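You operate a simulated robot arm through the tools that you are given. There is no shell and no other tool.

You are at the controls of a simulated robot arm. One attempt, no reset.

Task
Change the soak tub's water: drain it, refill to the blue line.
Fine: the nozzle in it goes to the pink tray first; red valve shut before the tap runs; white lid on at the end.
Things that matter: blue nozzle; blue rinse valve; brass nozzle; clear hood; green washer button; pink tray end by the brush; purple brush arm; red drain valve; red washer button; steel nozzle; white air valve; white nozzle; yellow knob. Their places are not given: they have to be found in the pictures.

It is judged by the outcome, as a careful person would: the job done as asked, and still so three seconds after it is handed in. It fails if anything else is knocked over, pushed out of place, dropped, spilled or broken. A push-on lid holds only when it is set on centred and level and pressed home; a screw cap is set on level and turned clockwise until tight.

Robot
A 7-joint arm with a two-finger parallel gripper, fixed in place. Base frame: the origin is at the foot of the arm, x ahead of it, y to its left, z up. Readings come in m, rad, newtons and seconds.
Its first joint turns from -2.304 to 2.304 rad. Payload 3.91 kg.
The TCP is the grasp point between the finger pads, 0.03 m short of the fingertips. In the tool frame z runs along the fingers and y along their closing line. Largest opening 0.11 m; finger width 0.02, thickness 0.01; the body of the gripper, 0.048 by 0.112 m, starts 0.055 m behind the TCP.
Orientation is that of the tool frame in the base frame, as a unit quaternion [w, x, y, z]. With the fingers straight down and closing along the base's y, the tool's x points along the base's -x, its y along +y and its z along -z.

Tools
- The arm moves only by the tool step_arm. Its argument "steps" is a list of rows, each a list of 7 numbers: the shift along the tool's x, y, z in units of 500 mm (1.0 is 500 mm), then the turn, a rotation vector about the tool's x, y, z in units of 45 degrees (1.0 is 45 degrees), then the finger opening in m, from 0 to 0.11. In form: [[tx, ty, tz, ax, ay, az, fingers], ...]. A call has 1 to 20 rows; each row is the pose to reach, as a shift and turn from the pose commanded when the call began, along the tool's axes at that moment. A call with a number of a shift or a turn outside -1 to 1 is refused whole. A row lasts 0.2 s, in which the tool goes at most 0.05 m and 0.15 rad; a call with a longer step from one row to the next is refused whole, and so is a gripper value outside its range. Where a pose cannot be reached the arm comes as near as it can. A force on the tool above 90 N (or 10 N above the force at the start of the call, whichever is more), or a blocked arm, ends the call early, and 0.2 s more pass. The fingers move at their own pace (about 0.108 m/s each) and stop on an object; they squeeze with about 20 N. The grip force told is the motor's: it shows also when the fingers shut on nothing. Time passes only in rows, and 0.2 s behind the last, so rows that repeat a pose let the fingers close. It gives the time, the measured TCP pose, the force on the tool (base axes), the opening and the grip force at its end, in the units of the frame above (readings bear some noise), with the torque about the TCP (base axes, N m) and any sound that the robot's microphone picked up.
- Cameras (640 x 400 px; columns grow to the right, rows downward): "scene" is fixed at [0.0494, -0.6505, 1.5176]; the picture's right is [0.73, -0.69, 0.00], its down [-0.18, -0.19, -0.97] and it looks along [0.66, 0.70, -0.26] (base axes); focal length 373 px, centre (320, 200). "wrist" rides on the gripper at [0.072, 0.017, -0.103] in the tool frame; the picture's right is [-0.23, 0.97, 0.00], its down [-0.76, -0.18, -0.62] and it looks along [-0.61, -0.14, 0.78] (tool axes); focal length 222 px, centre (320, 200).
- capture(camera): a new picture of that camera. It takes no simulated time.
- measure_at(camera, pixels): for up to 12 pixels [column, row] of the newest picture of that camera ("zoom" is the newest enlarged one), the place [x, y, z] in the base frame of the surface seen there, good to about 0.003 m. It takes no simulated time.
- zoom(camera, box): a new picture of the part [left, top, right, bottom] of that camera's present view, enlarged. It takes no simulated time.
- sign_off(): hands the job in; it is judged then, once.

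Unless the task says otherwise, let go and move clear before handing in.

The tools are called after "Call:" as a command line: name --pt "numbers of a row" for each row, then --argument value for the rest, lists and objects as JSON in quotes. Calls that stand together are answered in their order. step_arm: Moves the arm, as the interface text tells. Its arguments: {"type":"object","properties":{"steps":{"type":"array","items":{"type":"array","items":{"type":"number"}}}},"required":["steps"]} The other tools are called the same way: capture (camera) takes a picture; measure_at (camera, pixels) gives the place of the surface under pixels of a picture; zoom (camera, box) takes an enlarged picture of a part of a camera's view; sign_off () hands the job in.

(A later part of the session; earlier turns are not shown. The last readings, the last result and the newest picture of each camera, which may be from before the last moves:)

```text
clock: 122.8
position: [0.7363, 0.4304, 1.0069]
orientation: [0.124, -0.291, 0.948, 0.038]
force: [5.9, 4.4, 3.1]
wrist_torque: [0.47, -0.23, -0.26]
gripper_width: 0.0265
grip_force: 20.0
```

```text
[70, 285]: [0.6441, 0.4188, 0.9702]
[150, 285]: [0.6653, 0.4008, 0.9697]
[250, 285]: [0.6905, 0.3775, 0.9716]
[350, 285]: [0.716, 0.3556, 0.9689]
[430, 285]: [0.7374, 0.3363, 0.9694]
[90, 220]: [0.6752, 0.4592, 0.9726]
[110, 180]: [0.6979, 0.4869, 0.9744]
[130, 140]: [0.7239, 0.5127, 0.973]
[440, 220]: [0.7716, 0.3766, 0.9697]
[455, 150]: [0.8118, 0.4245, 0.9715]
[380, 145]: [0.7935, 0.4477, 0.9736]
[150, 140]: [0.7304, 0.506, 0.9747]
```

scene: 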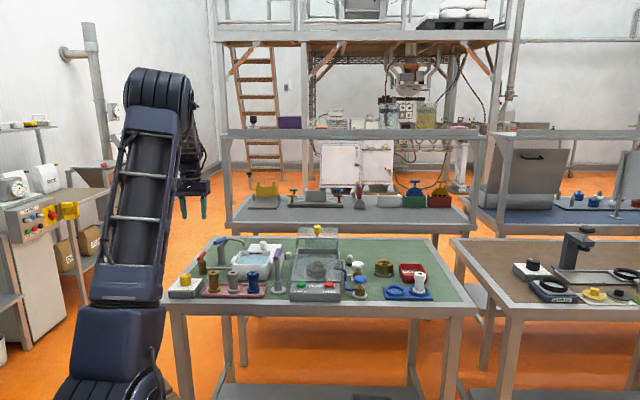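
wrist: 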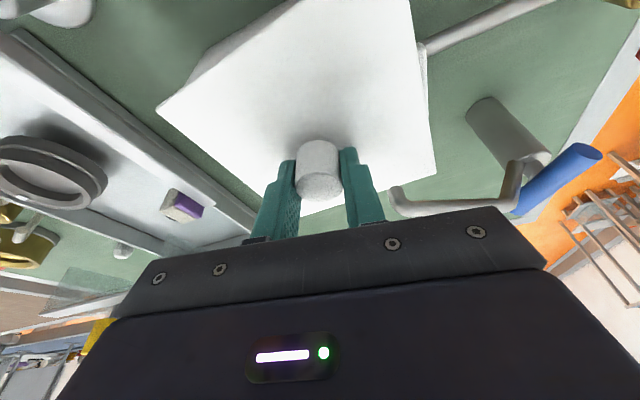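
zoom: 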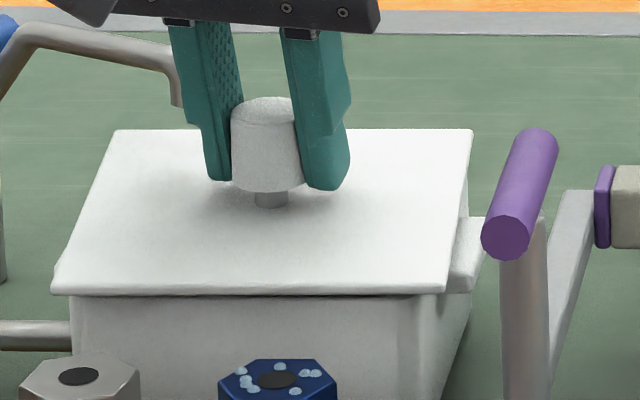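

The near wall is now pushing back with about 7 N, so the plug is against the near side while the far-left is still about 4 mm high. I'll ease back 0.6 mm and press down gently to see if it levels in.

Call:
step_arm --pt "-0.0011 0.0001 0.0003 0 0 0 0.015" --pt "-0.0006 0.0001 0.0022 0 0 0 0.015" --pt "-0.0001 0.0001 0.0042 0 0 0 0.015" --pt "-0.0001 0.0001 0.0042 0 0 0 0.015"

Call:
zoom --camera "scene" --box '[225, 235, 289, 275]'

Call:
measure_at --camera "zoom" --pixels '[[70, 285], [150, 285], [250, 285], [350, 285], [430, 285], [90, 220], [110, 180], [130, 145], [440, 220], [455, 150], [380, 145], [150, 145]]'

```text
clock: 123.8
position: [0.734, 0.4314, 1.0051]
orientation: [0.125, -0.292, 0.947, 0.039]
force: [6.3, -0.2, 15.8]
wrist_torque: [0.52, -0.04, -0.22]
gripper_width: 0.0272
grip_force: 19.7
```

```text
10.00 times, centred on (257, 255) of scene
```

zoom: 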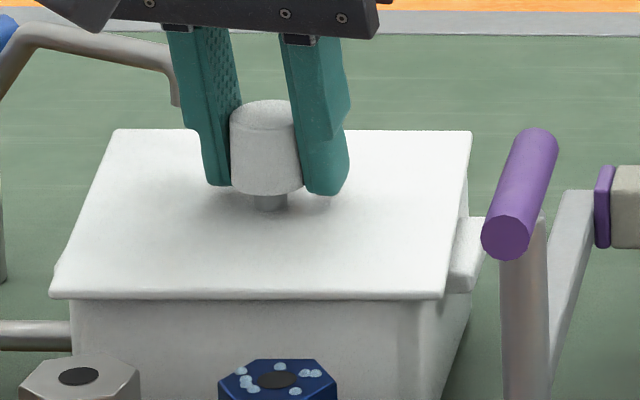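

```text
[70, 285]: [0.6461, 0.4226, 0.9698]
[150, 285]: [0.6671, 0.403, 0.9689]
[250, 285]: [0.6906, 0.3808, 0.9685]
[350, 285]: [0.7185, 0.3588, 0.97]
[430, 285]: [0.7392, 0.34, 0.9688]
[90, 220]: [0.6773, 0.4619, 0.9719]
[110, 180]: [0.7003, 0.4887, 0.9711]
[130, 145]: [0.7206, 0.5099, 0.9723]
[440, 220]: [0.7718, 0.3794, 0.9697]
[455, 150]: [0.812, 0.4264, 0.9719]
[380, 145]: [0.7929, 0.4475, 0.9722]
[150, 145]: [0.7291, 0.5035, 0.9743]
```

The near side is seated (z≈0.969) and the far side is still about 3 mm high, with the left and near walls pushing toward +u/+v. I'll ease up 1 mm, shift 0.8 mm toward +u, level the lid by about 1.3°, then press again.

Call:
step_arm --pt "-0.0005 0 -0.0019 0 0 0 0.015" --pt "-0.0019 -0.0007 -0.0016 0 0.015 0 0.015" --pt "-0.0033 -0.0014 -0.0012 0 0.03 0 0.015" --pt "-0.0028 -0.0014 0.0007 0 0.03 0 0.015" --pt "-0.0023 -0.0014 0.0026 0 0.03 0 0.015" --pt "-0.0023 -0.0014 0.0026 0 0.03 0 0.015"

Call:
zoom --camera "scene" --box '[225, 235, 289, 275]'

Call:
measure_at --camera "zoom" --pixels '[[70, 285], [150, 285], [250, 285], [350, 285], [430, 285], [90, 220], [110, 180], [130, 145], [440, 220], [455, 150], [380, 145], [150, 145]]'

Call:
capture --camera "wrist"

Call:
measure_at --camera "wrist" --pixels '[[170, 110], [200, 130], [230, 160], [250, 60], [300, 20], [380, 20], [405, 60], [412, 120], [418, 160], [395, 175], [350, 80], [280, 100]]'

```text
clock: 125.2
position: [0.7362, 0.4302, 1.0049]
orientation: [0.113, -0.292, 0.949, 0.035]
force: [0.3, -7.5, 17.4]
wrist_torque: [0.35, 0.14, -0.19]
gripper_width: 0.0269
grip_force: 20.2
```

```text
10.00 times, centred on (257, 255) of scene
```

zoom: 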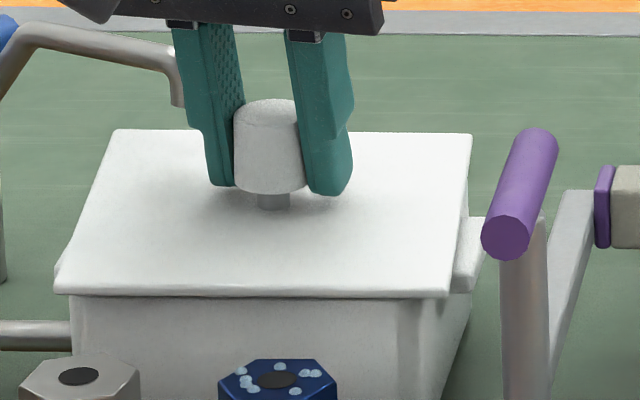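

```text
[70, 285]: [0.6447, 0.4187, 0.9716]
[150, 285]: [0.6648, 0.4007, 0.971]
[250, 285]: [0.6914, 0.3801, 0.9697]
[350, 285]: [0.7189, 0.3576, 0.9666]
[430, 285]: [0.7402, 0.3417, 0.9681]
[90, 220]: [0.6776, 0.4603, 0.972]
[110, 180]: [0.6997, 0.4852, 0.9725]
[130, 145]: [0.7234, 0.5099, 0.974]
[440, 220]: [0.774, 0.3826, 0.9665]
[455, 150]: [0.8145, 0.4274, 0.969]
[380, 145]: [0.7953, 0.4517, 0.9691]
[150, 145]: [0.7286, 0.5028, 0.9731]
```

```text
taken
```

wrist: 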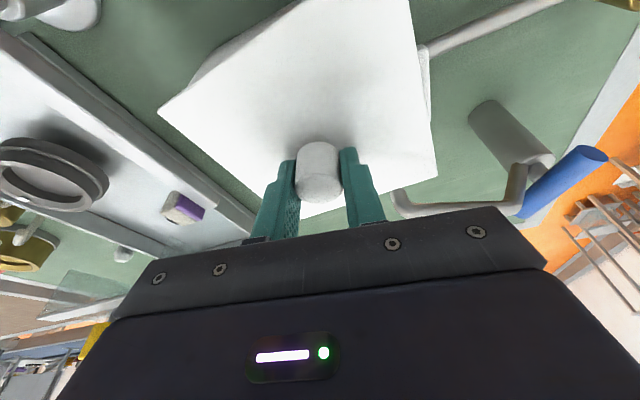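

```text
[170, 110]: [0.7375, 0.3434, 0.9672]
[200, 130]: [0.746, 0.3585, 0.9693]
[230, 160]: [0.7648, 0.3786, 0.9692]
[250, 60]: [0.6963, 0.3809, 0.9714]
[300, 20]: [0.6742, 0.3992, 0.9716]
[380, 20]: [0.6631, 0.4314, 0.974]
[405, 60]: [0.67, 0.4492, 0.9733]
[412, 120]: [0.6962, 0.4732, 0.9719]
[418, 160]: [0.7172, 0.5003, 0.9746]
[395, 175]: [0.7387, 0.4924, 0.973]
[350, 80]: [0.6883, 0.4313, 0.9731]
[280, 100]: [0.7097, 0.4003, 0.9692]
```

The right side is down (0.9675) but the left is about 5 mm high. The lid has probably tilted in the grip, so holding the knob stops it levelling. I'll release it gently so it rests on its own, then look.

Call:
step_arm --pt "-0.0003 0 -0.001 0 0 0 0.015" --pt "-0.0003 0 -0.001 0 0 0 0.027" --pt "-0.0003 0 -0.001 0 0 0 0.035" --pt "-0.0003 0 -0.001 0 0 0 0.045" --pt "-0.0003 0 -0.001 0 0 0 0.055" --pt "-0.0003 0 -0.001 0 0 0 0.055"

Call:
zoom --camera "scene" --box '[225, 235, 289, 275]'

Call:
measure_at --camera "zoom" --pixels '[[70, 285], [150, 285], [250, 285], [350, 285], [430, 285], [90, 220], [110, 180], [130, 145], [440, 220], [455, 150], [380, 145], [150, 145]]'

Call:
capture --camera "wrist"

Call:
measure_at --camera "wrist" --pixels '[[170, 110], [200, 130], [230, 160], [250, 60], [300, 20], [380, 20], [405, 60], [412, 120], [418, 160], [400, 170], [350, 80], [280, 100]]'

```text
clock: 126.6
position: [0.7366, 0.4309, 1.0038]
orientation: [0.113, -0.292, 0.949, 0.034]
force: [-0.6, 0.4, 0.2]
wrist_torque: [0.0, -0.01, -0.01]
gripper_width: 0.055
grip_force: 0.0
```

```text
10.00 times, centred on (257, 255) of scene
```

zoom: 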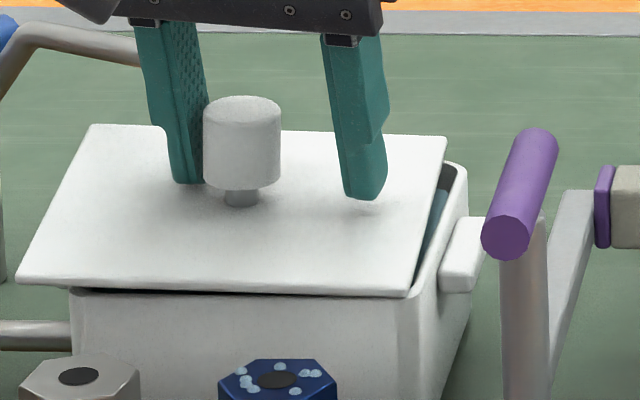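

```text
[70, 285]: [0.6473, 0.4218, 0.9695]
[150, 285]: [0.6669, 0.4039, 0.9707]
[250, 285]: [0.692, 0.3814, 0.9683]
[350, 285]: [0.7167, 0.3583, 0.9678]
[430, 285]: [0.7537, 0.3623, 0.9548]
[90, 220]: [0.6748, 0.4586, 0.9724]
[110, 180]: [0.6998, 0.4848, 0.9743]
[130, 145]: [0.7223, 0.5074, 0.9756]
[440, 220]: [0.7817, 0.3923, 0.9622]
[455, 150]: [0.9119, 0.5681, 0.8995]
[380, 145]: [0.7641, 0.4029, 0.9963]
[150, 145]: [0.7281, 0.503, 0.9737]
```

```text
taken
```

wrist: 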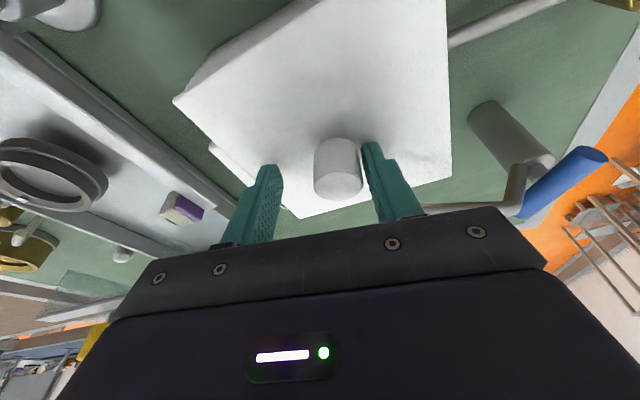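

```text
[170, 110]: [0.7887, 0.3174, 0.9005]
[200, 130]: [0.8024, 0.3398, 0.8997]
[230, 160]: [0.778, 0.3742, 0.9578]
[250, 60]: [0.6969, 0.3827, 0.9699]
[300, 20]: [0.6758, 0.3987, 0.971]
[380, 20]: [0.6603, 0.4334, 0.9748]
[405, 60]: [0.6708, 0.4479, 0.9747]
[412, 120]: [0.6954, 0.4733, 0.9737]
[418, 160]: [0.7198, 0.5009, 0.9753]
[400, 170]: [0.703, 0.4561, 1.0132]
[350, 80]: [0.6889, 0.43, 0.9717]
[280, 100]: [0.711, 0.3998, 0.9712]
```

When the fingers opened, the lid shifted about 12 mm to the left with the left finger; it's still resting safely on the tub with the knob at (340,168). I'll raise the fingers slightly, re-centre on the knob and check before gripping again.

Call:
step_arm --pt "-0.0012 0 -0.005 0 0 0 0.055" --pt "-0.0024 0 -0.0097 0 0 0 0.055" --pt "-0.0024 0.0125 -0.0097 0 0 0 0.055" --pt "-0.0024 0.025 -0.0097 0 0 0 0.055" --pt "-0.0024 0.025 -0.0097 0 0 0 0.055"

Call:
capture --camera "wrist"

Call:
zoom --camera "wrist" --box '[240, 100, 400, 200]'

Call:
zoom --camera "scene" --box '[225, 235, 289, 275]'

```text
clock: 127.8
position: [0.7278, 0.4415, 1.0093]
orientation: [0.112, -0.292, 0.949, 0.035]
force: [-0.5, 0.4, 0.3]
wrist_torque: [-0.02, -0.01, 0.03]
gripper_width: 0.0552
grip_force: 0.1
```

```text
taken
```

wrist: 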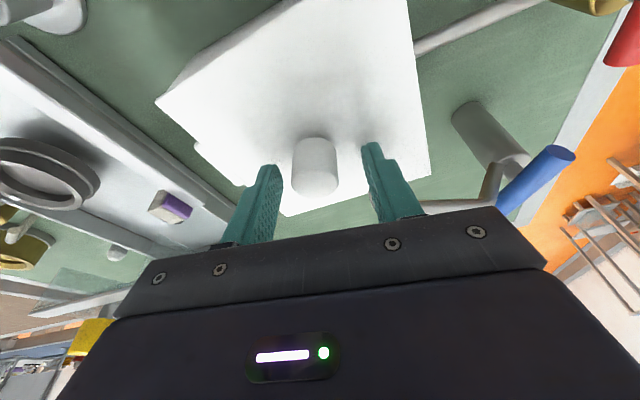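

```text
4.00 times, centred on (320, 150) of wrist
```

zoom: 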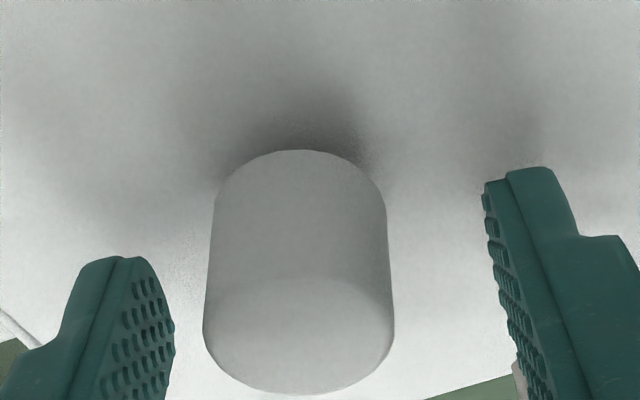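

```text
10.00 times, centred on (257, 255) of scene
```

zoom: 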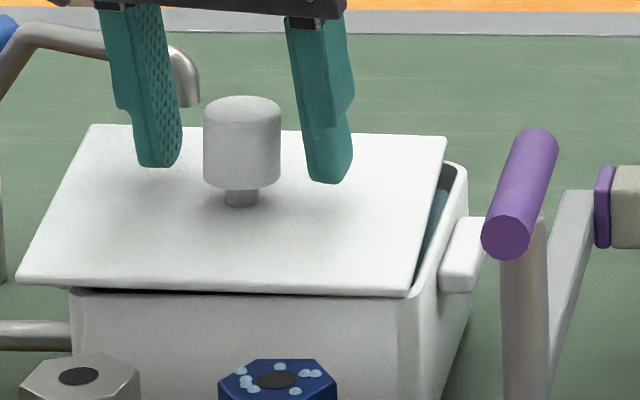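

The fingers now straddle the knob again. I'll measure the knob's top to check it's centred between them before closing.

Call:
measure_at --camera "zoom" --pixels '[[215, 110], [270, 110], [242, 102], [242, 118], [230, 112], [255, 112], [242, 150], [145, 150], [330, 160], [188, 100], [160, 140], [120, 130]]'

Call:
measure_at --camera "wrist" --pixels '[[315, 180], [305, 182], [325, 182], [315, 174], [315, 190], [315, 160], [180, 100], [260, 60], [330, 20], [400, 30], [415, 100], [422, 165]]'

```text
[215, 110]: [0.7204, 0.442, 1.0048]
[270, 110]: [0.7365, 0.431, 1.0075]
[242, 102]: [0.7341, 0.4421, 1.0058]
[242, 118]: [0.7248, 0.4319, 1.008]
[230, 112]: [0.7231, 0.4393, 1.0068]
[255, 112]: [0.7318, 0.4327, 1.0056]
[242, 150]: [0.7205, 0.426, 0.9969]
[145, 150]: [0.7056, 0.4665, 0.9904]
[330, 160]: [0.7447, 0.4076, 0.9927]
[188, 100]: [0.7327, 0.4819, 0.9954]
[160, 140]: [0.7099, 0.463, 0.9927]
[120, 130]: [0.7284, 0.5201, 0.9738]
```

```text
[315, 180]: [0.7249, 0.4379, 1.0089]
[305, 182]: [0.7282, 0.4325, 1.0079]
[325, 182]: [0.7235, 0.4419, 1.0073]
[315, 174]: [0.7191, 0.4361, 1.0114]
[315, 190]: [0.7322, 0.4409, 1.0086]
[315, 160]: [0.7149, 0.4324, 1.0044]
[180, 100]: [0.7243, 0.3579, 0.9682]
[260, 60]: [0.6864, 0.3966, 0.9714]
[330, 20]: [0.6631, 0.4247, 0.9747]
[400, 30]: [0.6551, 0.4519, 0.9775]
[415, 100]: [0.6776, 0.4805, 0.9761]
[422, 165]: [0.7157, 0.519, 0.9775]
```

The knob centre is at about (0.727,0.437), so the TCP needs a small correction of 5 mm inward and 3 mm toward -y of the tool. I'll adjust, then close.

Call:
step_arm --pt "0.0048 -0.0033 -0.0012 0 0 0 0.055" --pt "0.0097 -0.0066 -0.0024 0 0 0 0.055" --pt "0.0097 -0.0066 -0.0024 0 0 0 0.045" --pt "0.0097 -0.0066 -0.0024 0 0 0 0.035" --pt "0.0097 -0.0066 -0.0024 0 0 0 0.025" --pt "0.0097 -0.0066 -0.0024 0 0 0 0.015" --pt "0.0097 -0.0066 -0.0024 0 0 0 0.015" --pt "0.0097 -0.0066 -0.0024 0 0 0 0.015"

Call:
capture --camera "wrist"

Call:
zoom --camera "scene" --box '[225, 235, 289, 275]'

```text
clock: 129.6
position: [0.7265, 0.4371, 1.0108]
orientation: [0.114, -0.291, 0.949, 0.035]
force: [-0.7, -1.1, 7.6]
wrist_torque: [0.6, -0.07, -0.16]
gripper_width: 0.0271
grip_force: 20.1
```

```text
taken
```

wrist: 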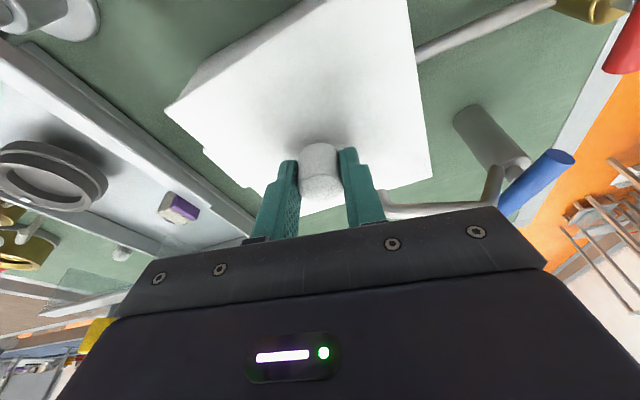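

```text
10.00 times, centred on (257, 255) of scene
```

zoom: 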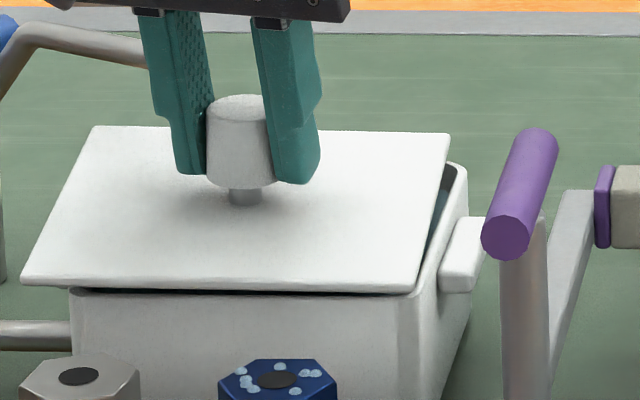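

The knob is gripped again. I'll lift 8 mm to free the lid and measure its level.

Call:
step_arm --pt "-0.0009 0 -0.0039 0 0 0 0.015" --pt "-0.0019 0 -0.0078 0 0 0 0.015" --pt "-0.0038 0 -0.0155 0 0 0 0.015" --pt "-0.0038 0 -0.0155 0 0 0 0.015"

Call:
capture --camera "wrist"

Call:
measure_at --camera "wrist" --pixels '[[175, 105], [200, 130], [235, 165], [230, 75], [270, 45], [320, 15], [390, 20], [405, 60], [415, 110], [424, 165], [390, 175], [300, 100]]'

Call:
zoom --camera "scene" --box '[225, 230, 289, 270]'

Call:
measure_at --camera "zoom" --pixels '[[60, 290], [130, 290], [200, 290], [300, 290], [390, 290], [80, 220], [100, 180], [130, 150], [420, 230], [430, 180], [360, 150], [400, 150]]'

```text
clock: 130.6
position: [0.727, 0.436, 1.0167]
orientation: [0.113, -0.291, 0.949, 0.035]
force: [0.7, 0.2, -2.0]
wrist_torque: [-0.03, 0.01, 0.02]
gripper_width: 0.0262
grip_force: 20.1
```

```text
taken
```

wrist: 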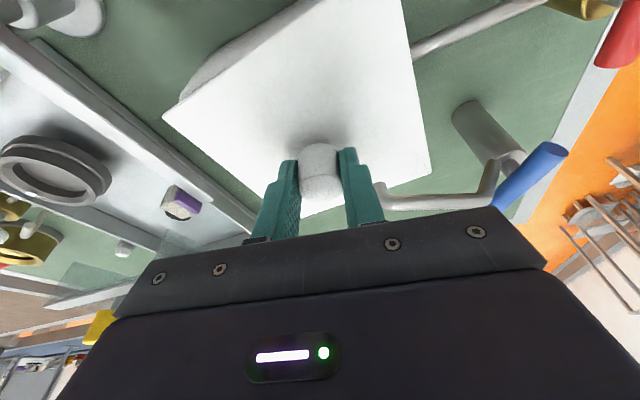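

```text
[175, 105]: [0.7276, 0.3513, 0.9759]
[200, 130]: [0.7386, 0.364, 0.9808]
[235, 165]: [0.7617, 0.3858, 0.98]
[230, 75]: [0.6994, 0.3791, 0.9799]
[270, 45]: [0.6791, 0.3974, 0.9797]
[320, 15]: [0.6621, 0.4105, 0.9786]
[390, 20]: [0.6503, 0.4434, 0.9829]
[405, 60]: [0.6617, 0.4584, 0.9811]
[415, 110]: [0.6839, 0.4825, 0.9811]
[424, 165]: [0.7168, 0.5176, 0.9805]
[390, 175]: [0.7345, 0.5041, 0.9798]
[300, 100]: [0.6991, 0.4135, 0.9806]
```

```text
10.00 times, centred on (257, 250) of scene
```

zoom: 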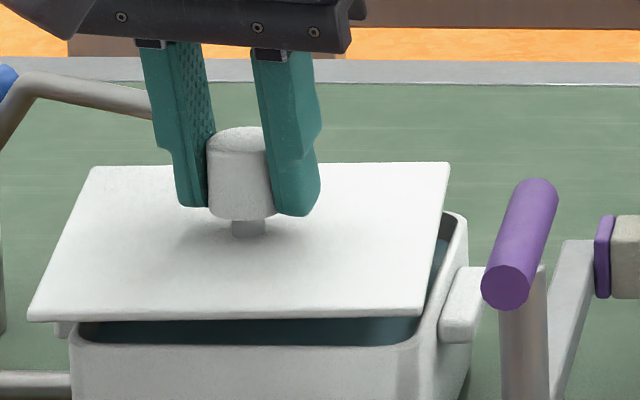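

```text
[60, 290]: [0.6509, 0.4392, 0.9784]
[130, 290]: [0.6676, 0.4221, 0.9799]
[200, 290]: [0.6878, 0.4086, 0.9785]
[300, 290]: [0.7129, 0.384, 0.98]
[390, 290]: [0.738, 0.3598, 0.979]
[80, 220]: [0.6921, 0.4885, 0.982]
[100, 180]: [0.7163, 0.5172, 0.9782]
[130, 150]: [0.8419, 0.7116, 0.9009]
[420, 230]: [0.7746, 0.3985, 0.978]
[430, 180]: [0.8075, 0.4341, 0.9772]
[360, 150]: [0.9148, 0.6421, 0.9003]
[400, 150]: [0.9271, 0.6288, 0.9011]
```

The lid is level again, held about 6 mm above the rim. The earlier jam suggests a small yaw or offset error, so I'll measure the lid's edges carefully now to find its yaw and centre.

Call:
zoom --camera "wrist" --box '[150, 10, 310, 110]'

Call:
zoom --camera "wrist" --box '[150, 100, 310, 200]'

Call:
zoom --camera "wrist" --box '[300, 0, 460, 100]'

Call:
zoom --camera "wrist" --box '[300, 100, 460, 200]'

```text
4.00 times, centred on (230, 60) of wrist
```

zoom: 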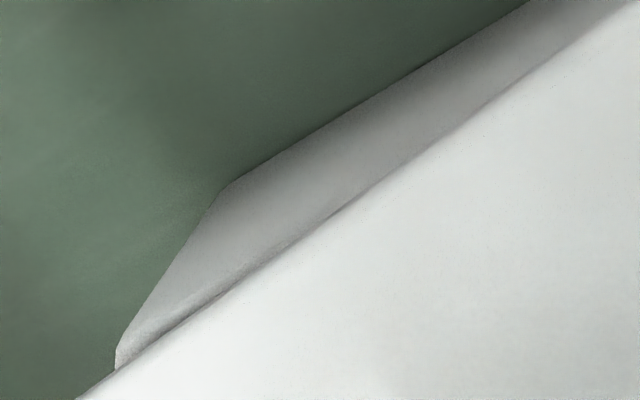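

```text
4.00 times, centred on (230, 150) of wrist
```

zoom: 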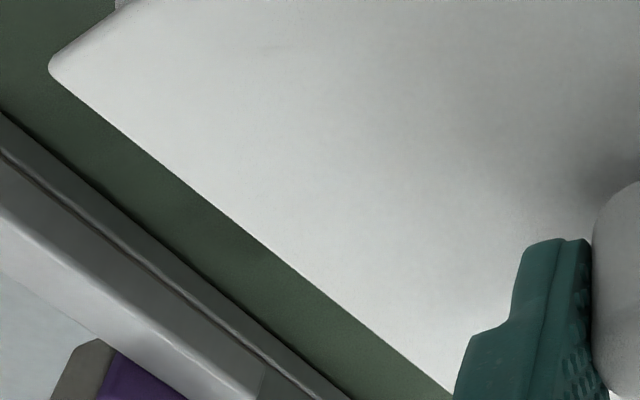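

```text
4.00 times, centred on (380, 50) of wrist
```

zoom: 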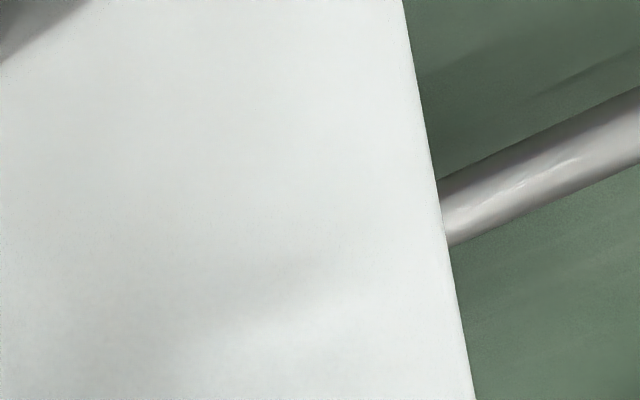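

```text
4.00 times, centred on (380, 150) of wrist
```

zoom: 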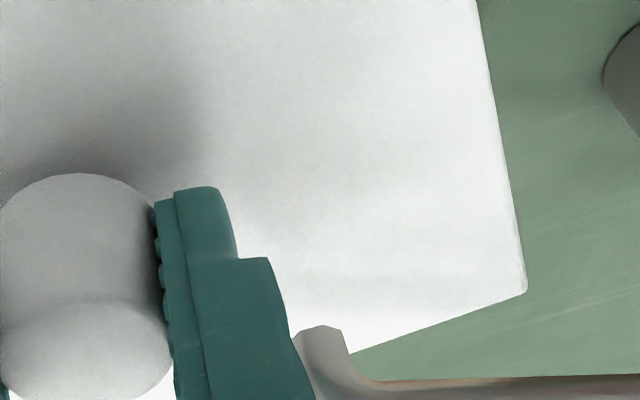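

Fitting the edge lines gives a lid yaw of about 49.2°, while the tub rim lines give about 45.8°. That 3.4° mismatch explains the jam. I'll turn the lid clockwise 3.4°, bring it back over the tub centre, and verify.

Call:
step_arm --pt "-0.0007 0 -0.0029 0.006 0 0.0244 0.015" --pt "-0.001 -0.009 -0.0029 0.0118 0 0.0489 0.015" --pt "-0.0013 -0.018 -0.0029 0.0177 0 0.0733 0.015" --pt "-0.0013 -0.018 -0.0029 0.0177 0 0.0733 0.015" --pt "-0.0013 -0.018 -0.0029 0.0177 0 0.0733 0.015"

Call:
step_arm --pt "0 0 0 0 0 0 0.015"

Call:
capture --camera "wrist"

Call:
zoom --camera "scene" --box '[225, 235, 289, 275]'

Call:
zoom --camera "wrist" --box '[150, 10, 310, 110]'

Call:
zoom --camera "wrist" --box '[150, 100, 310, 200]'

Call:
zoom --camera "wrist" --box '[300, 0, 460, 100]'

Call:
zoom --camera "wrist" --box '[300, 100, 460, 200]'

```text
clock: 131.8
position: [0.7339, 0.4302, 1.0195]
orientation: [0.114, -0.263, 0.957, 0.031]
force: [-0.2, 0.2, -0.2]
wrist_torque: [0.02, 0.01, 0.02]
gripper_width: 0.0261
grip_force: 19.9
```

```text
clock: 132.2
position: [0.7332, 0.4302, 1.0197]
orientation: [0.114, -0.264, 0.957, 0.031]
force: [-0.5, -0.4, -1.7]
wrist_torque: [-0.03, 0.0, -0.01]
gripper_width: 0.0262
grip_force: 20.1
```

```text
taken
```

wrist: 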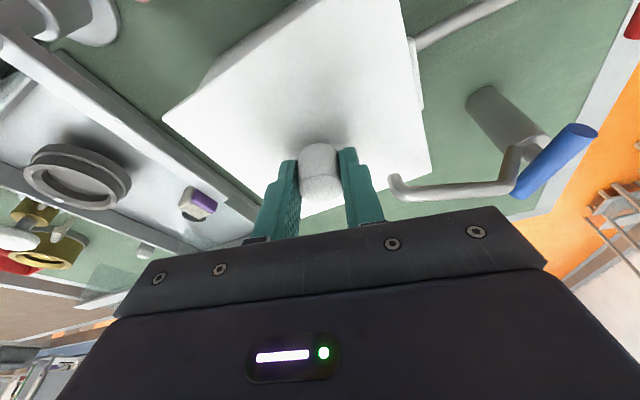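

```text
10.00 times, centred on (257, 255) of scene
```

zoom: 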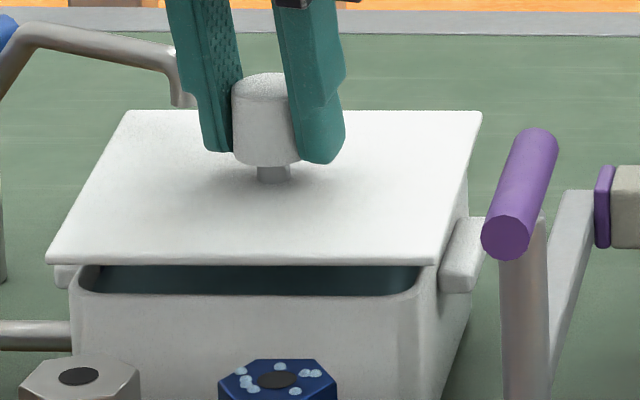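

```text
4.00 times, centred on (230, 60) of wrist
```

zoom: 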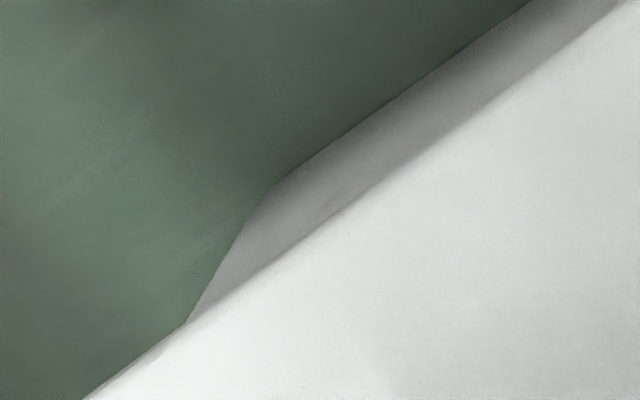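

```text
4.00 times, centred on (230, 150) of wrist
```

zoom: 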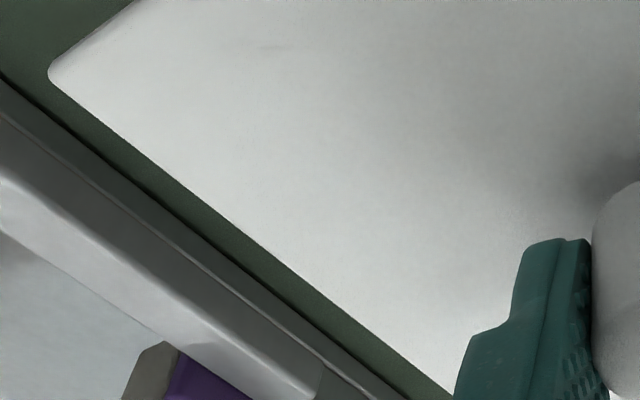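

```text
4.00 times, centred on (380, 50) of wrist
```

zoom: 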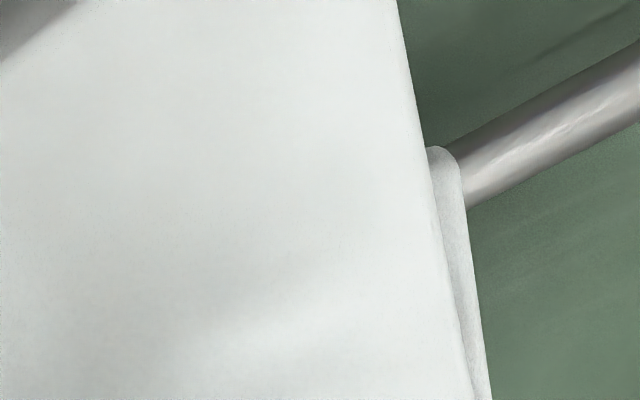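

```text
4.00 times, centred on (380, 150) of wrist
```

zoom: 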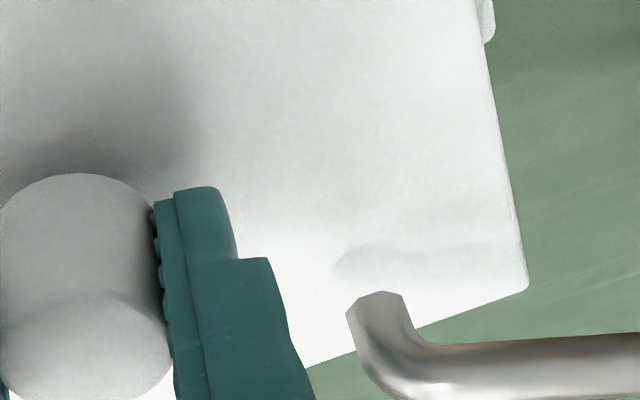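

The lid's yaw now fits about 46.0°, matching the tub. I'll zoom tightly on the near corners of the lid and rim in the scene view to check left–right centring.

Call:
zoom --camera "scene" --box '[226, 256, 242, 266]'

Call:
zoom --camera "scene" --box '[260, 256, 276, 266]'

```text
16.00 times, centred on (234, 261) of scene
```

zoom: 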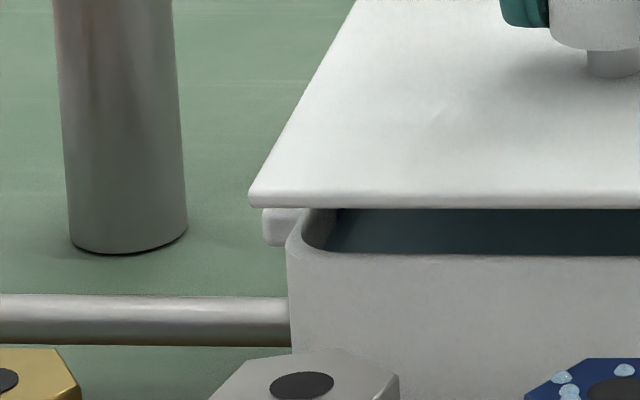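

```text
16.00 times, centred on (268, 261) of scene
```

zoom: 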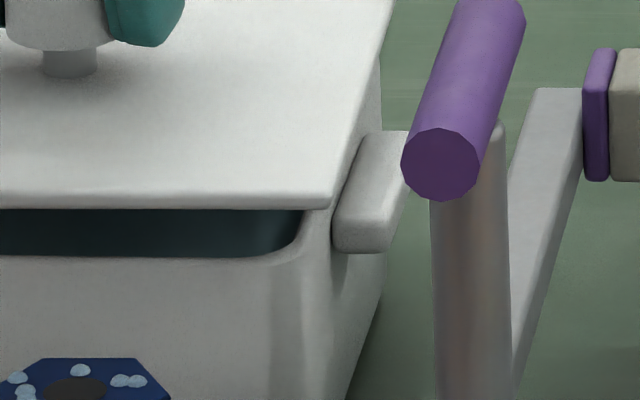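

Scene pixel geometry puts the lid within about 0.5 mm of the tub in u, and the wrist fits suggest it's 1–1.5 mm too far back. I'll shift 1.2 mm toward -v and lower to just above contact.

Call:
step_arm --pt "0.0024 0 -0.0006 0 0 0 0.015" --pt "0.0033 0 0.0033 0 0 0 0.015" --pt "0.0043 0 0.0072 0 0 0 0.015" --pt "0.0052 0 0.0111 0 0 0 0.015" --pt "0.0057 0 0.013 0 0 0 0.015" --pt "0.0057 0 0.013 0 0 0 0.015"

Call:
step_arm --pt "0.0005 0 0.0019 0 0 0 0.015" --pt "0.0005 0 0.0019 0 0 0 0.015"

Call:
step_arm --pt "0.0005 0 0.0019 0 0 0 0.015" --pt "0.0005 0 0.0019 0 0 0 0.015"

```text
clock: 133.6
position: [0.7308, 0.4273, 1.011]
orientation: [0.114, -0.264, 0.957, 0.031]
force: [-0.1, 0.0, -0.9]
wrist_torque: [0.01, -0.01, 0.01]
gripper_width: 0.0263
grip_force: 20.0
```

```text
clock: 134.2
position: [0.7304, 0.4273, 1.0095]
orientation: [0.114, -0.263, 0.957, 0.031]
force: [0.4, -0.4, -0.8]
wrist_torque: [-0.01, -0.03, 0.0]
gripper_width: 0.0264
grip_force: 19.8
```

```text
clock: 134.8
position: [0.7332, 0.4283, 1.0093]
orientation: [0.114, -0.264, 0.957, 0.031]
force: [0.0, 0.5, -0.3]
wrist_torque: [0.02, 0.01, 0.0]
gripper_width: 0.0263
grip_force: 20.4
```

Still no contact at z=1.009. Continuing down 1 mm at a time.

Call:
step_arm --pt "0.0005 0 0.0019 0 0 0 0.015" --pt "0.0005 0 0.0019 0 0 0 0.015"

Call:
step_arm --pt "0.0005 0 0.0019 0 0 0 0.015" --pt "0.0005 0 0.0019 0 0 0 0.015"

Call:
zoom --camera "scene" --box '[225, 235, 289, 275]'

```text
clock: 135.4
position: [0.7306, 0.4273, 1.0091]
orientation: [0.114, -0.264, 0.957, 0.031]
force: [-0.2, 0.7, -0.8]
wrist_torque: [-0.02, -0.01, 0.03]
gripper_width: 0.0264
grip_force: 20.0
```

```text
clock: 136.0
position: [0.7316, 0.4283, 1.0081]
orientation: [0.114, -0.263, 0.957, 0.031]
force: [0.3, -0.3, -1.6]
wrist_torque: [0.0, -0.05, 0.0]
gripper_width: 0.0262
grip_force: 20.0
```

```text
10.00 times, centred on (257, 255) of scene
```

zoom: 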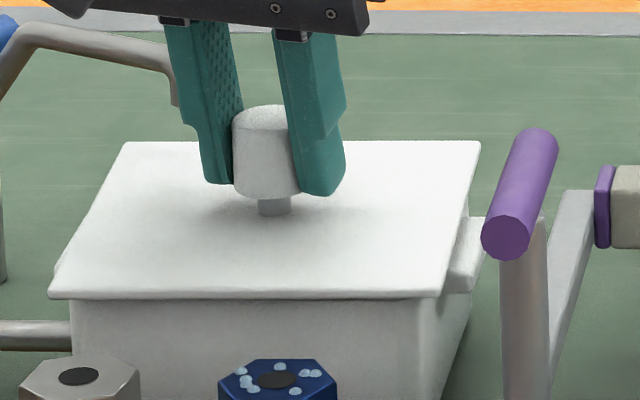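

The front gap has closed and there's still no contact force, so the plug seems to be entering cleanly. Continuing down.

Call:
step_arm --pt "0.0005 0 0.0019 0 0 0 0.015" --pt "0.0005 0 0.0019 0 0 0 0.015"

Call:
step_arm --pt "0.0005 0 0.0019 0 0 0 0.015" --pt "0.0005 0 0.0019 0 0 0 0.015"

Call:
step_arm --pt "0.0005 0 0.0019 0 0 0 0.015" --pt "0.0005 0 0.0019 0 0 0 0.015"

```text
clock: 136.6
position: [0.7318, 0.4268, 1.0077]
orientation: [0.115, -0.263, 0.957, 0.032]
force: [-0.1, -1.6, 2.7]
wrist_torque: [0.03, -0.34, -0.01]
gripper_width: 0.0263
grip_force: 19.8
```

```text
clock: 137.2
position: [0.7312, 0.4286, 1.0062]
orientation: [0.115, -0.264, 0.957, 0.032]
force: [-0.7, 0.6, 7.9]
wrist_torque: [0.32, -0.5, -0.12]
gripper_width: 0.0267
grip_force: 20.0
```

```text
clock: 137.8
position: [0.7313, 0.4274, 1.0061]
orientation: [0.116, -0.264, 0.957, 0.032]
force: [3.3, 4.4, 17.5]
wrist_torque: [0.11, -0.11, -0.08]
gripper_width: 0.0265
grip_force: 19.6
```

Contact built up first at the far edge and is now balanced about the centre, with 17.5 N and little torque. I'll measure whether the lid is level and how low it sits.

Call:
zoom --camera "scene" --box '[225, 235, 289, 275]'

Call:
measure_at --camera "zoom" --pixels '[[70, 288], [150, 290], [250, 290], [350, 290], [425, 288], [90, 230], [110, 190], [135, 150], [445, 220], [460, 170], [380, 152], [420, 152]]'

Call:
capture --camera "wrist"

Call:
measure_at --camera "wrist" --pixels '[[175, 110], [200, 130], [235, 165], [230, 75], [270, 45], [320, 15], [385, 20], [400, 60], [412, 110], [422, 160], [390, 175], [300, 100]]'

```text
10.00 times, centred on (257, 255) of scene
```

zoom: 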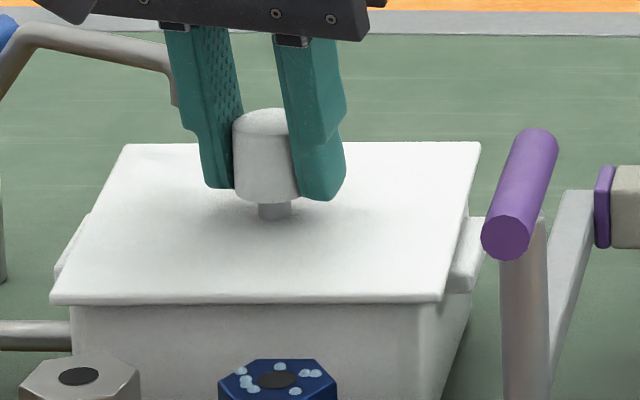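

```text
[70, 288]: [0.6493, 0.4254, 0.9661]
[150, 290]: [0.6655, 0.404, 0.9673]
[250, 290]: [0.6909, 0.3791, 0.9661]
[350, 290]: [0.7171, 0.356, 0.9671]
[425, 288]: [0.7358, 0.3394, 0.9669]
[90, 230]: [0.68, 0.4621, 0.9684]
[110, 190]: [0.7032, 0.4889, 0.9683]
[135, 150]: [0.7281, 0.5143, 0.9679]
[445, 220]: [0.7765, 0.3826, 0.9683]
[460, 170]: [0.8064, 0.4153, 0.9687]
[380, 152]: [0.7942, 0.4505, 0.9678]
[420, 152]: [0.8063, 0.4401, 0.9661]
```

```text
taken
```

wrist: 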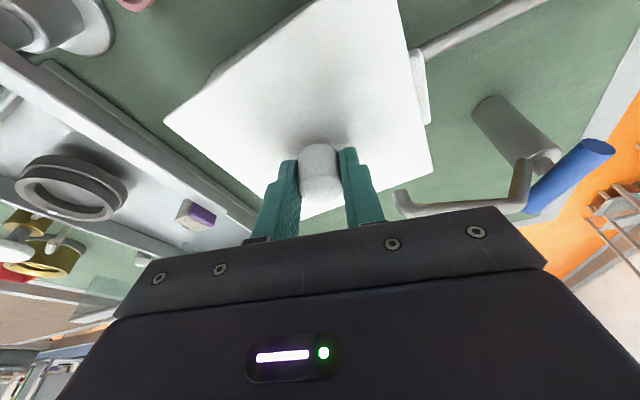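

```text
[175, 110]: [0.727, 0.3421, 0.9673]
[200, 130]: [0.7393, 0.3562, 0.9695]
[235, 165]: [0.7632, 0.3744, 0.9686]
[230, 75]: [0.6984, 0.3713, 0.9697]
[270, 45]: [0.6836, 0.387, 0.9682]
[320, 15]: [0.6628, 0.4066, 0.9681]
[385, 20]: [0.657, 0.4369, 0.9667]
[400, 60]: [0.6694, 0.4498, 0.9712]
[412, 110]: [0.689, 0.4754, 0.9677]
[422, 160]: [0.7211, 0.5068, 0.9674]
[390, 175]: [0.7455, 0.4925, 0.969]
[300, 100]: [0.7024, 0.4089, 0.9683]
```

The lid is level and down at z≈0.9676 all round, which matches plate-on-rim height. Now I'll press it home by pushing down in small increments and watching the force.

Call:
step_arm --pt "0.0005 0 0.0019 0 0 0 0.015" --pt "0.0005 0 0.0019 0 0 0 0.015"

Call:
step_arm --pt "0.0005 0 0.0019 0 0 0 0.015" --pt "0.0005 0 0.0019 0 0 0 0.015"

```text
clock: 138.4
position: [0.7321, 0.427, 1.0044]
orientation: [0.114, -0.264, 0.957, 0.031]
force: [0.2, -1.2, 16.5]
wrist_torque: [0.02, 0.0, -0.1]
gripper_width: 0.0263
grip_force: 20.1
```

```text
clock: 139.0
position: [0.7304, 0.428, 1.0025]
orientation: [0.115, -0.264, 0.957, 0.032]
force: [-0.3, -3.2, 18.3]
wrist_torque: [0.01, -0.05, -0.13]
gripper_width: 0.026
grip_force: 19.4
```

The force stays near 17 N while the TCP descends. Either the lid is pressing in or the fingers are slipping on the knob, so I'll measure the lid height.

Call:
zoom --camera "scene" --box '[225, 235, 289, 275]'

Call:
measure_at --camera "zoom" --pixels '[[70, 288], [150, 290], [250, 290], [350, 290], [425, 288], [90, 230], [110, 190], [135, 150], [445, 220], [460, 170], [380, 152], [420, 152]]'

Call:
capture --camera "wrist"

Call:
measure_at --camera "wrist" --pixels '[[175, 110], [200, 130], [235, 165], [230, 75], [270, 45], [320, 15], [385, 20], [400, 60], [412, 110], [422, 160], [390, 175], [300, 100]]'

```text
10.00 times, centred on (257, 255) of scene
```

zoom: 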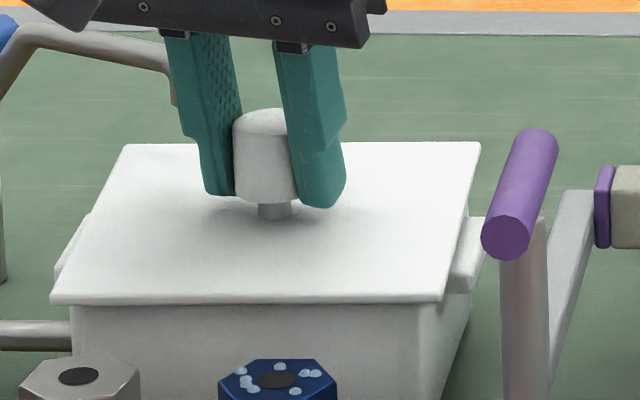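

```text
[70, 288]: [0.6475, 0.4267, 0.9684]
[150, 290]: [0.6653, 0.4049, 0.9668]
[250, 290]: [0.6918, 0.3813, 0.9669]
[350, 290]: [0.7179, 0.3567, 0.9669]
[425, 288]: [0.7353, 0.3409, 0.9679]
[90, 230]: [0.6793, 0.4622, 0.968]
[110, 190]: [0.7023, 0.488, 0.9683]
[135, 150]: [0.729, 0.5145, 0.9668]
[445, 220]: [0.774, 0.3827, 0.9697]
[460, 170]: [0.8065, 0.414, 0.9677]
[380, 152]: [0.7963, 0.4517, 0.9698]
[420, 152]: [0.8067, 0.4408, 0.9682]
```

```text
taken
```

wrist: 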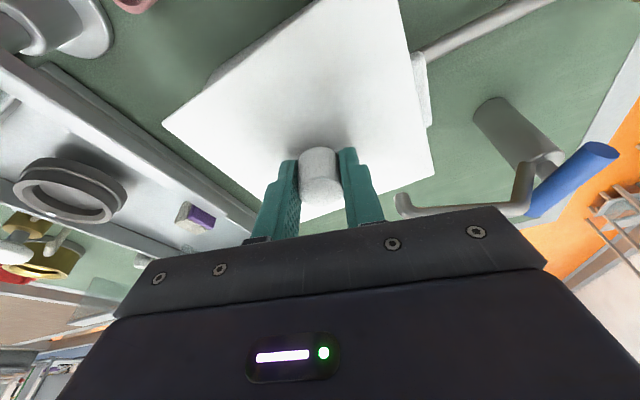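

```text
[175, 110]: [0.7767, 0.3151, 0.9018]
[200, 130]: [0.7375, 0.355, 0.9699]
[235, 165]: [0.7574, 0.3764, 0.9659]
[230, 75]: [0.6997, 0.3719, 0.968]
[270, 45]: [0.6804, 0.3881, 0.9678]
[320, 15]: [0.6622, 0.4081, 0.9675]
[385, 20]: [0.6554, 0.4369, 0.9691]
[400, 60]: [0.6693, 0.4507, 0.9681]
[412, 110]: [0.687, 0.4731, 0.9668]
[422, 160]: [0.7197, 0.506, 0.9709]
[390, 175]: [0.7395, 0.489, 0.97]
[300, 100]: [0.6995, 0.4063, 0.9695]
```

The lid stayed at about 0.968 while the fingers slipped down the knob, so gripping can't press harder than about 17 N. It's level and engaged, so I'll release slowly, rise, and then press on the knob's top with closed fingers.

Call:
step_arm --pt "0 0 0 0 0 0 0.027" --pt "0 0 0 0 0 0 0.03" --pt "0 0 0 0 0 0 0.035" --pt "0 0 0 0 0 0 0.045" --pt "0 0 0 0 0 0 0.05" --pt "0 0 0 0 0 0 0.05"

Call:
zoom --camera "scene" --box '[225, 235, 289, 275]'

Call:
measure_at --camera "zoom" --pixels '[[70, 288], [150, 290], [250, 290], [350, 290], [425, 288], [90, 230], [110, 190], [135, 150], [445, 220], [460, 170], [380, 152], [420, 152]]'

```text
clock: 140.4
position: [0.7311, 0.4276, 1.0034]
orientation: [0.114, -0.263, 0.958, 0.032]
force: [0.5, -0.3, 0.2]
wrist_torque: [-0.02, -0.01, -0.03]
gripper_width: 0.0501
grip_force: 0.1
```

```text
10.00 times, centred on (257, 255) of scene
```

zoom: 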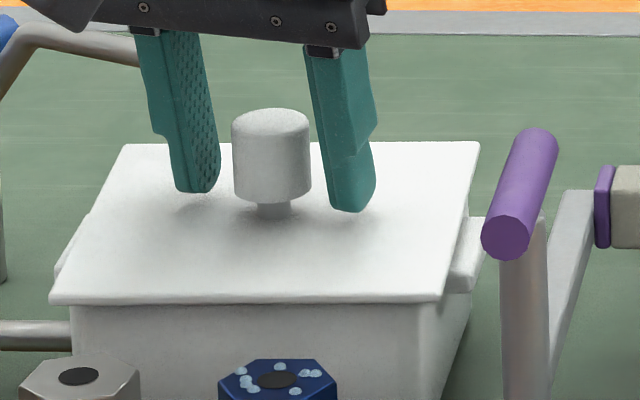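

```text
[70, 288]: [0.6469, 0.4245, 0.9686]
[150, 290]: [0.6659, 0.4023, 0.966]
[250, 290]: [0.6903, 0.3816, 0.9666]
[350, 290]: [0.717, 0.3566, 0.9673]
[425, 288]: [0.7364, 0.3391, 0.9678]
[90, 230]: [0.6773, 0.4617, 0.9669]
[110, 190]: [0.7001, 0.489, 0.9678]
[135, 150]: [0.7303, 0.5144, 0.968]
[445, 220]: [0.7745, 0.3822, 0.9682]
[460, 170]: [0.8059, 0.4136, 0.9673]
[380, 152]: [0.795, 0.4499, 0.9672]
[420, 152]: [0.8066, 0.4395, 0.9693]
```

The lid stayed put and level at about 0.9676. I'll rise straight up 6 cm, then close the fingers and bring the tool upright.

Call:
step_arm --pt "-0.0047 0 -0.0194 0 0 0 0.05" --pt "-0.0141 0 -0.0582 0 0 0 0.05" --pt "-0.0282 0 -0.1164 0 0 0 0.05" --pt "-0.0376 0 -0.1553 0 0 0 0.05" --pt "-0.0376 0 -0.1553 0 0 0 0.05"

Call:
step_arm --pt "0 0 0 0 0.1 0 0.03" --pt "0 0 0 0 0.2 0 0.01" --pt "0 0 0 0 0.302 0 0.0" --pt "0 0 0 0 0.302 0 0.0" --pt "0 0 0 0 0.302 0 0.0"

Call:
capture --camera "wrist"

Call:
zoom --camera "scene" --box '[215, 215, 295, 275]'

```text
clock: 141.6
position: [0.7313, 0.4256, 1.0837]
orientation: [0.114, -0.264, 0.957, 0.031]
force: [0.6, -0.3, 0.7]
wrist_torque: [-0.01, 0.0, 0.01]
gripper_width: 0.0502
grip_force: 0.1
```

```text
clock: 142.8
position: [0.7312, 0.4277, 1.0837]
orientation: [0.001, -0.266, 0.964, -0.001]
force: [-0.2, 0.1, -0.4]
wrist_torque: [0.02, 0.01, 0.0]
gripper_width: 0.0001
grip_force: 20.5
```

```text
taken
```

wrist: 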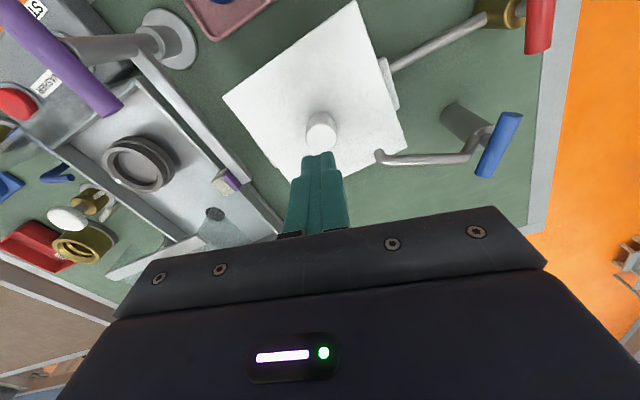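

```text
6.67 times, centred on (255, 245) of scene
```

zoom: 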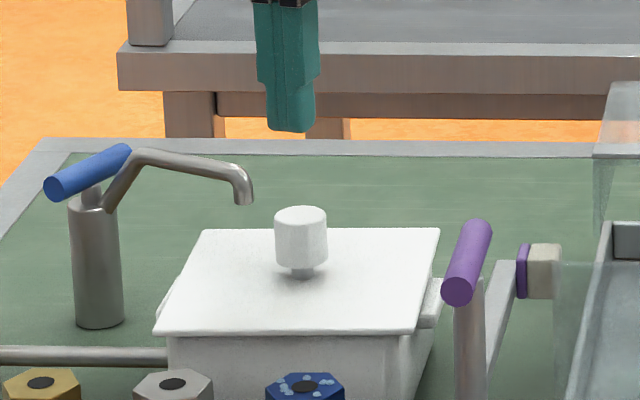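

The lid sits level and centred, and the knob is visible at (320,128). I'll measure the knob's top centre so I can press squarely on it.

Call:
zoom --camera "wrist" --box '[280, 90, 360, 150]'

Call:
measure_at --camera "wrist" --pixels '[[321, 131], [315, 131], [327, 131], [321, 124], [321, 138], [321, 117], [240, 100], [350, 20], [390, 100], [300, 170], [280, 130], [370, 130]]'

Call:
zoom --camera "scene" --box '[235, 240, 283, 270]'

Call:
measure_at --camera "zoom" --pixels '[[290, 95], [265, 90], [315, 90], [290, 80], [290, 105], [270, 100]]'

```text
6.67 times, centred on (320, 120) of wrist
```

zoom: 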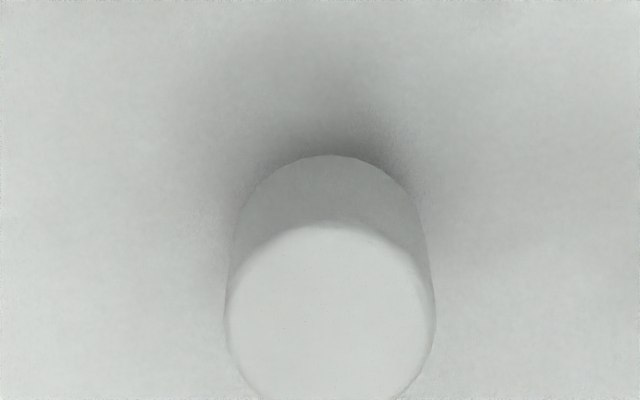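

```text
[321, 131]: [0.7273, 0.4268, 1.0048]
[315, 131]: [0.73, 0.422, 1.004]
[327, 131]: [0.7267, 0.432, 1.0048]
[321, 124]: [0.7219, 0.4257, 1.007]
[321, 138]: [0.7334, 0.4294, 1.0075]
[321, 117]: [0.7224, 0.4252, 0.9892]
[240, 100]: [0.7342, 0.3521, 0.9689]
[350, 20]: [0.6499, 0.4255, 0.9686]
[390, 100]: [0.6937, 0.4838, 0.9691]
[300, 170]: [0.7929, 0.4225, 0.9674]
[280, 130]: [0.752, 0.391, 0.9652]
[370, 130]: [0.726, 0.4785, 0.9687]
```

```text
13.33 times, centred on (259, 255) of scene
```

zoom: 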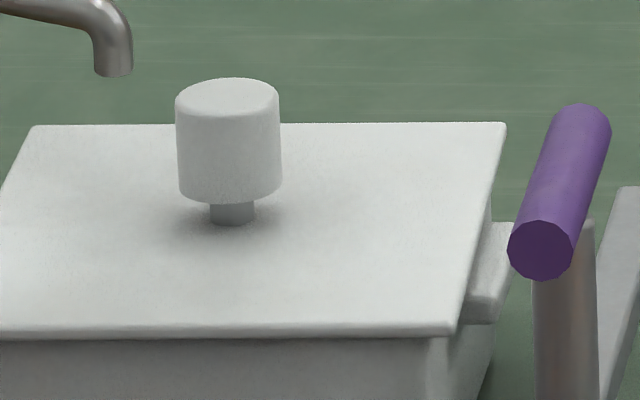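

```text
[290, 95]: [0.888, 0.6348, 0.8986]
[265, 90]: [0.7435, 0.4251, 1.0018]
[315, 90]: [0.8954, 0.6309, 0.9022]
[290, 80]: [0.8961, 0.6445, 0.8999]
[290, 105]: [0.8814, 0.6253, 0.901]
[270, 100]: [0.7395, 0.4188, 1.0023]
```

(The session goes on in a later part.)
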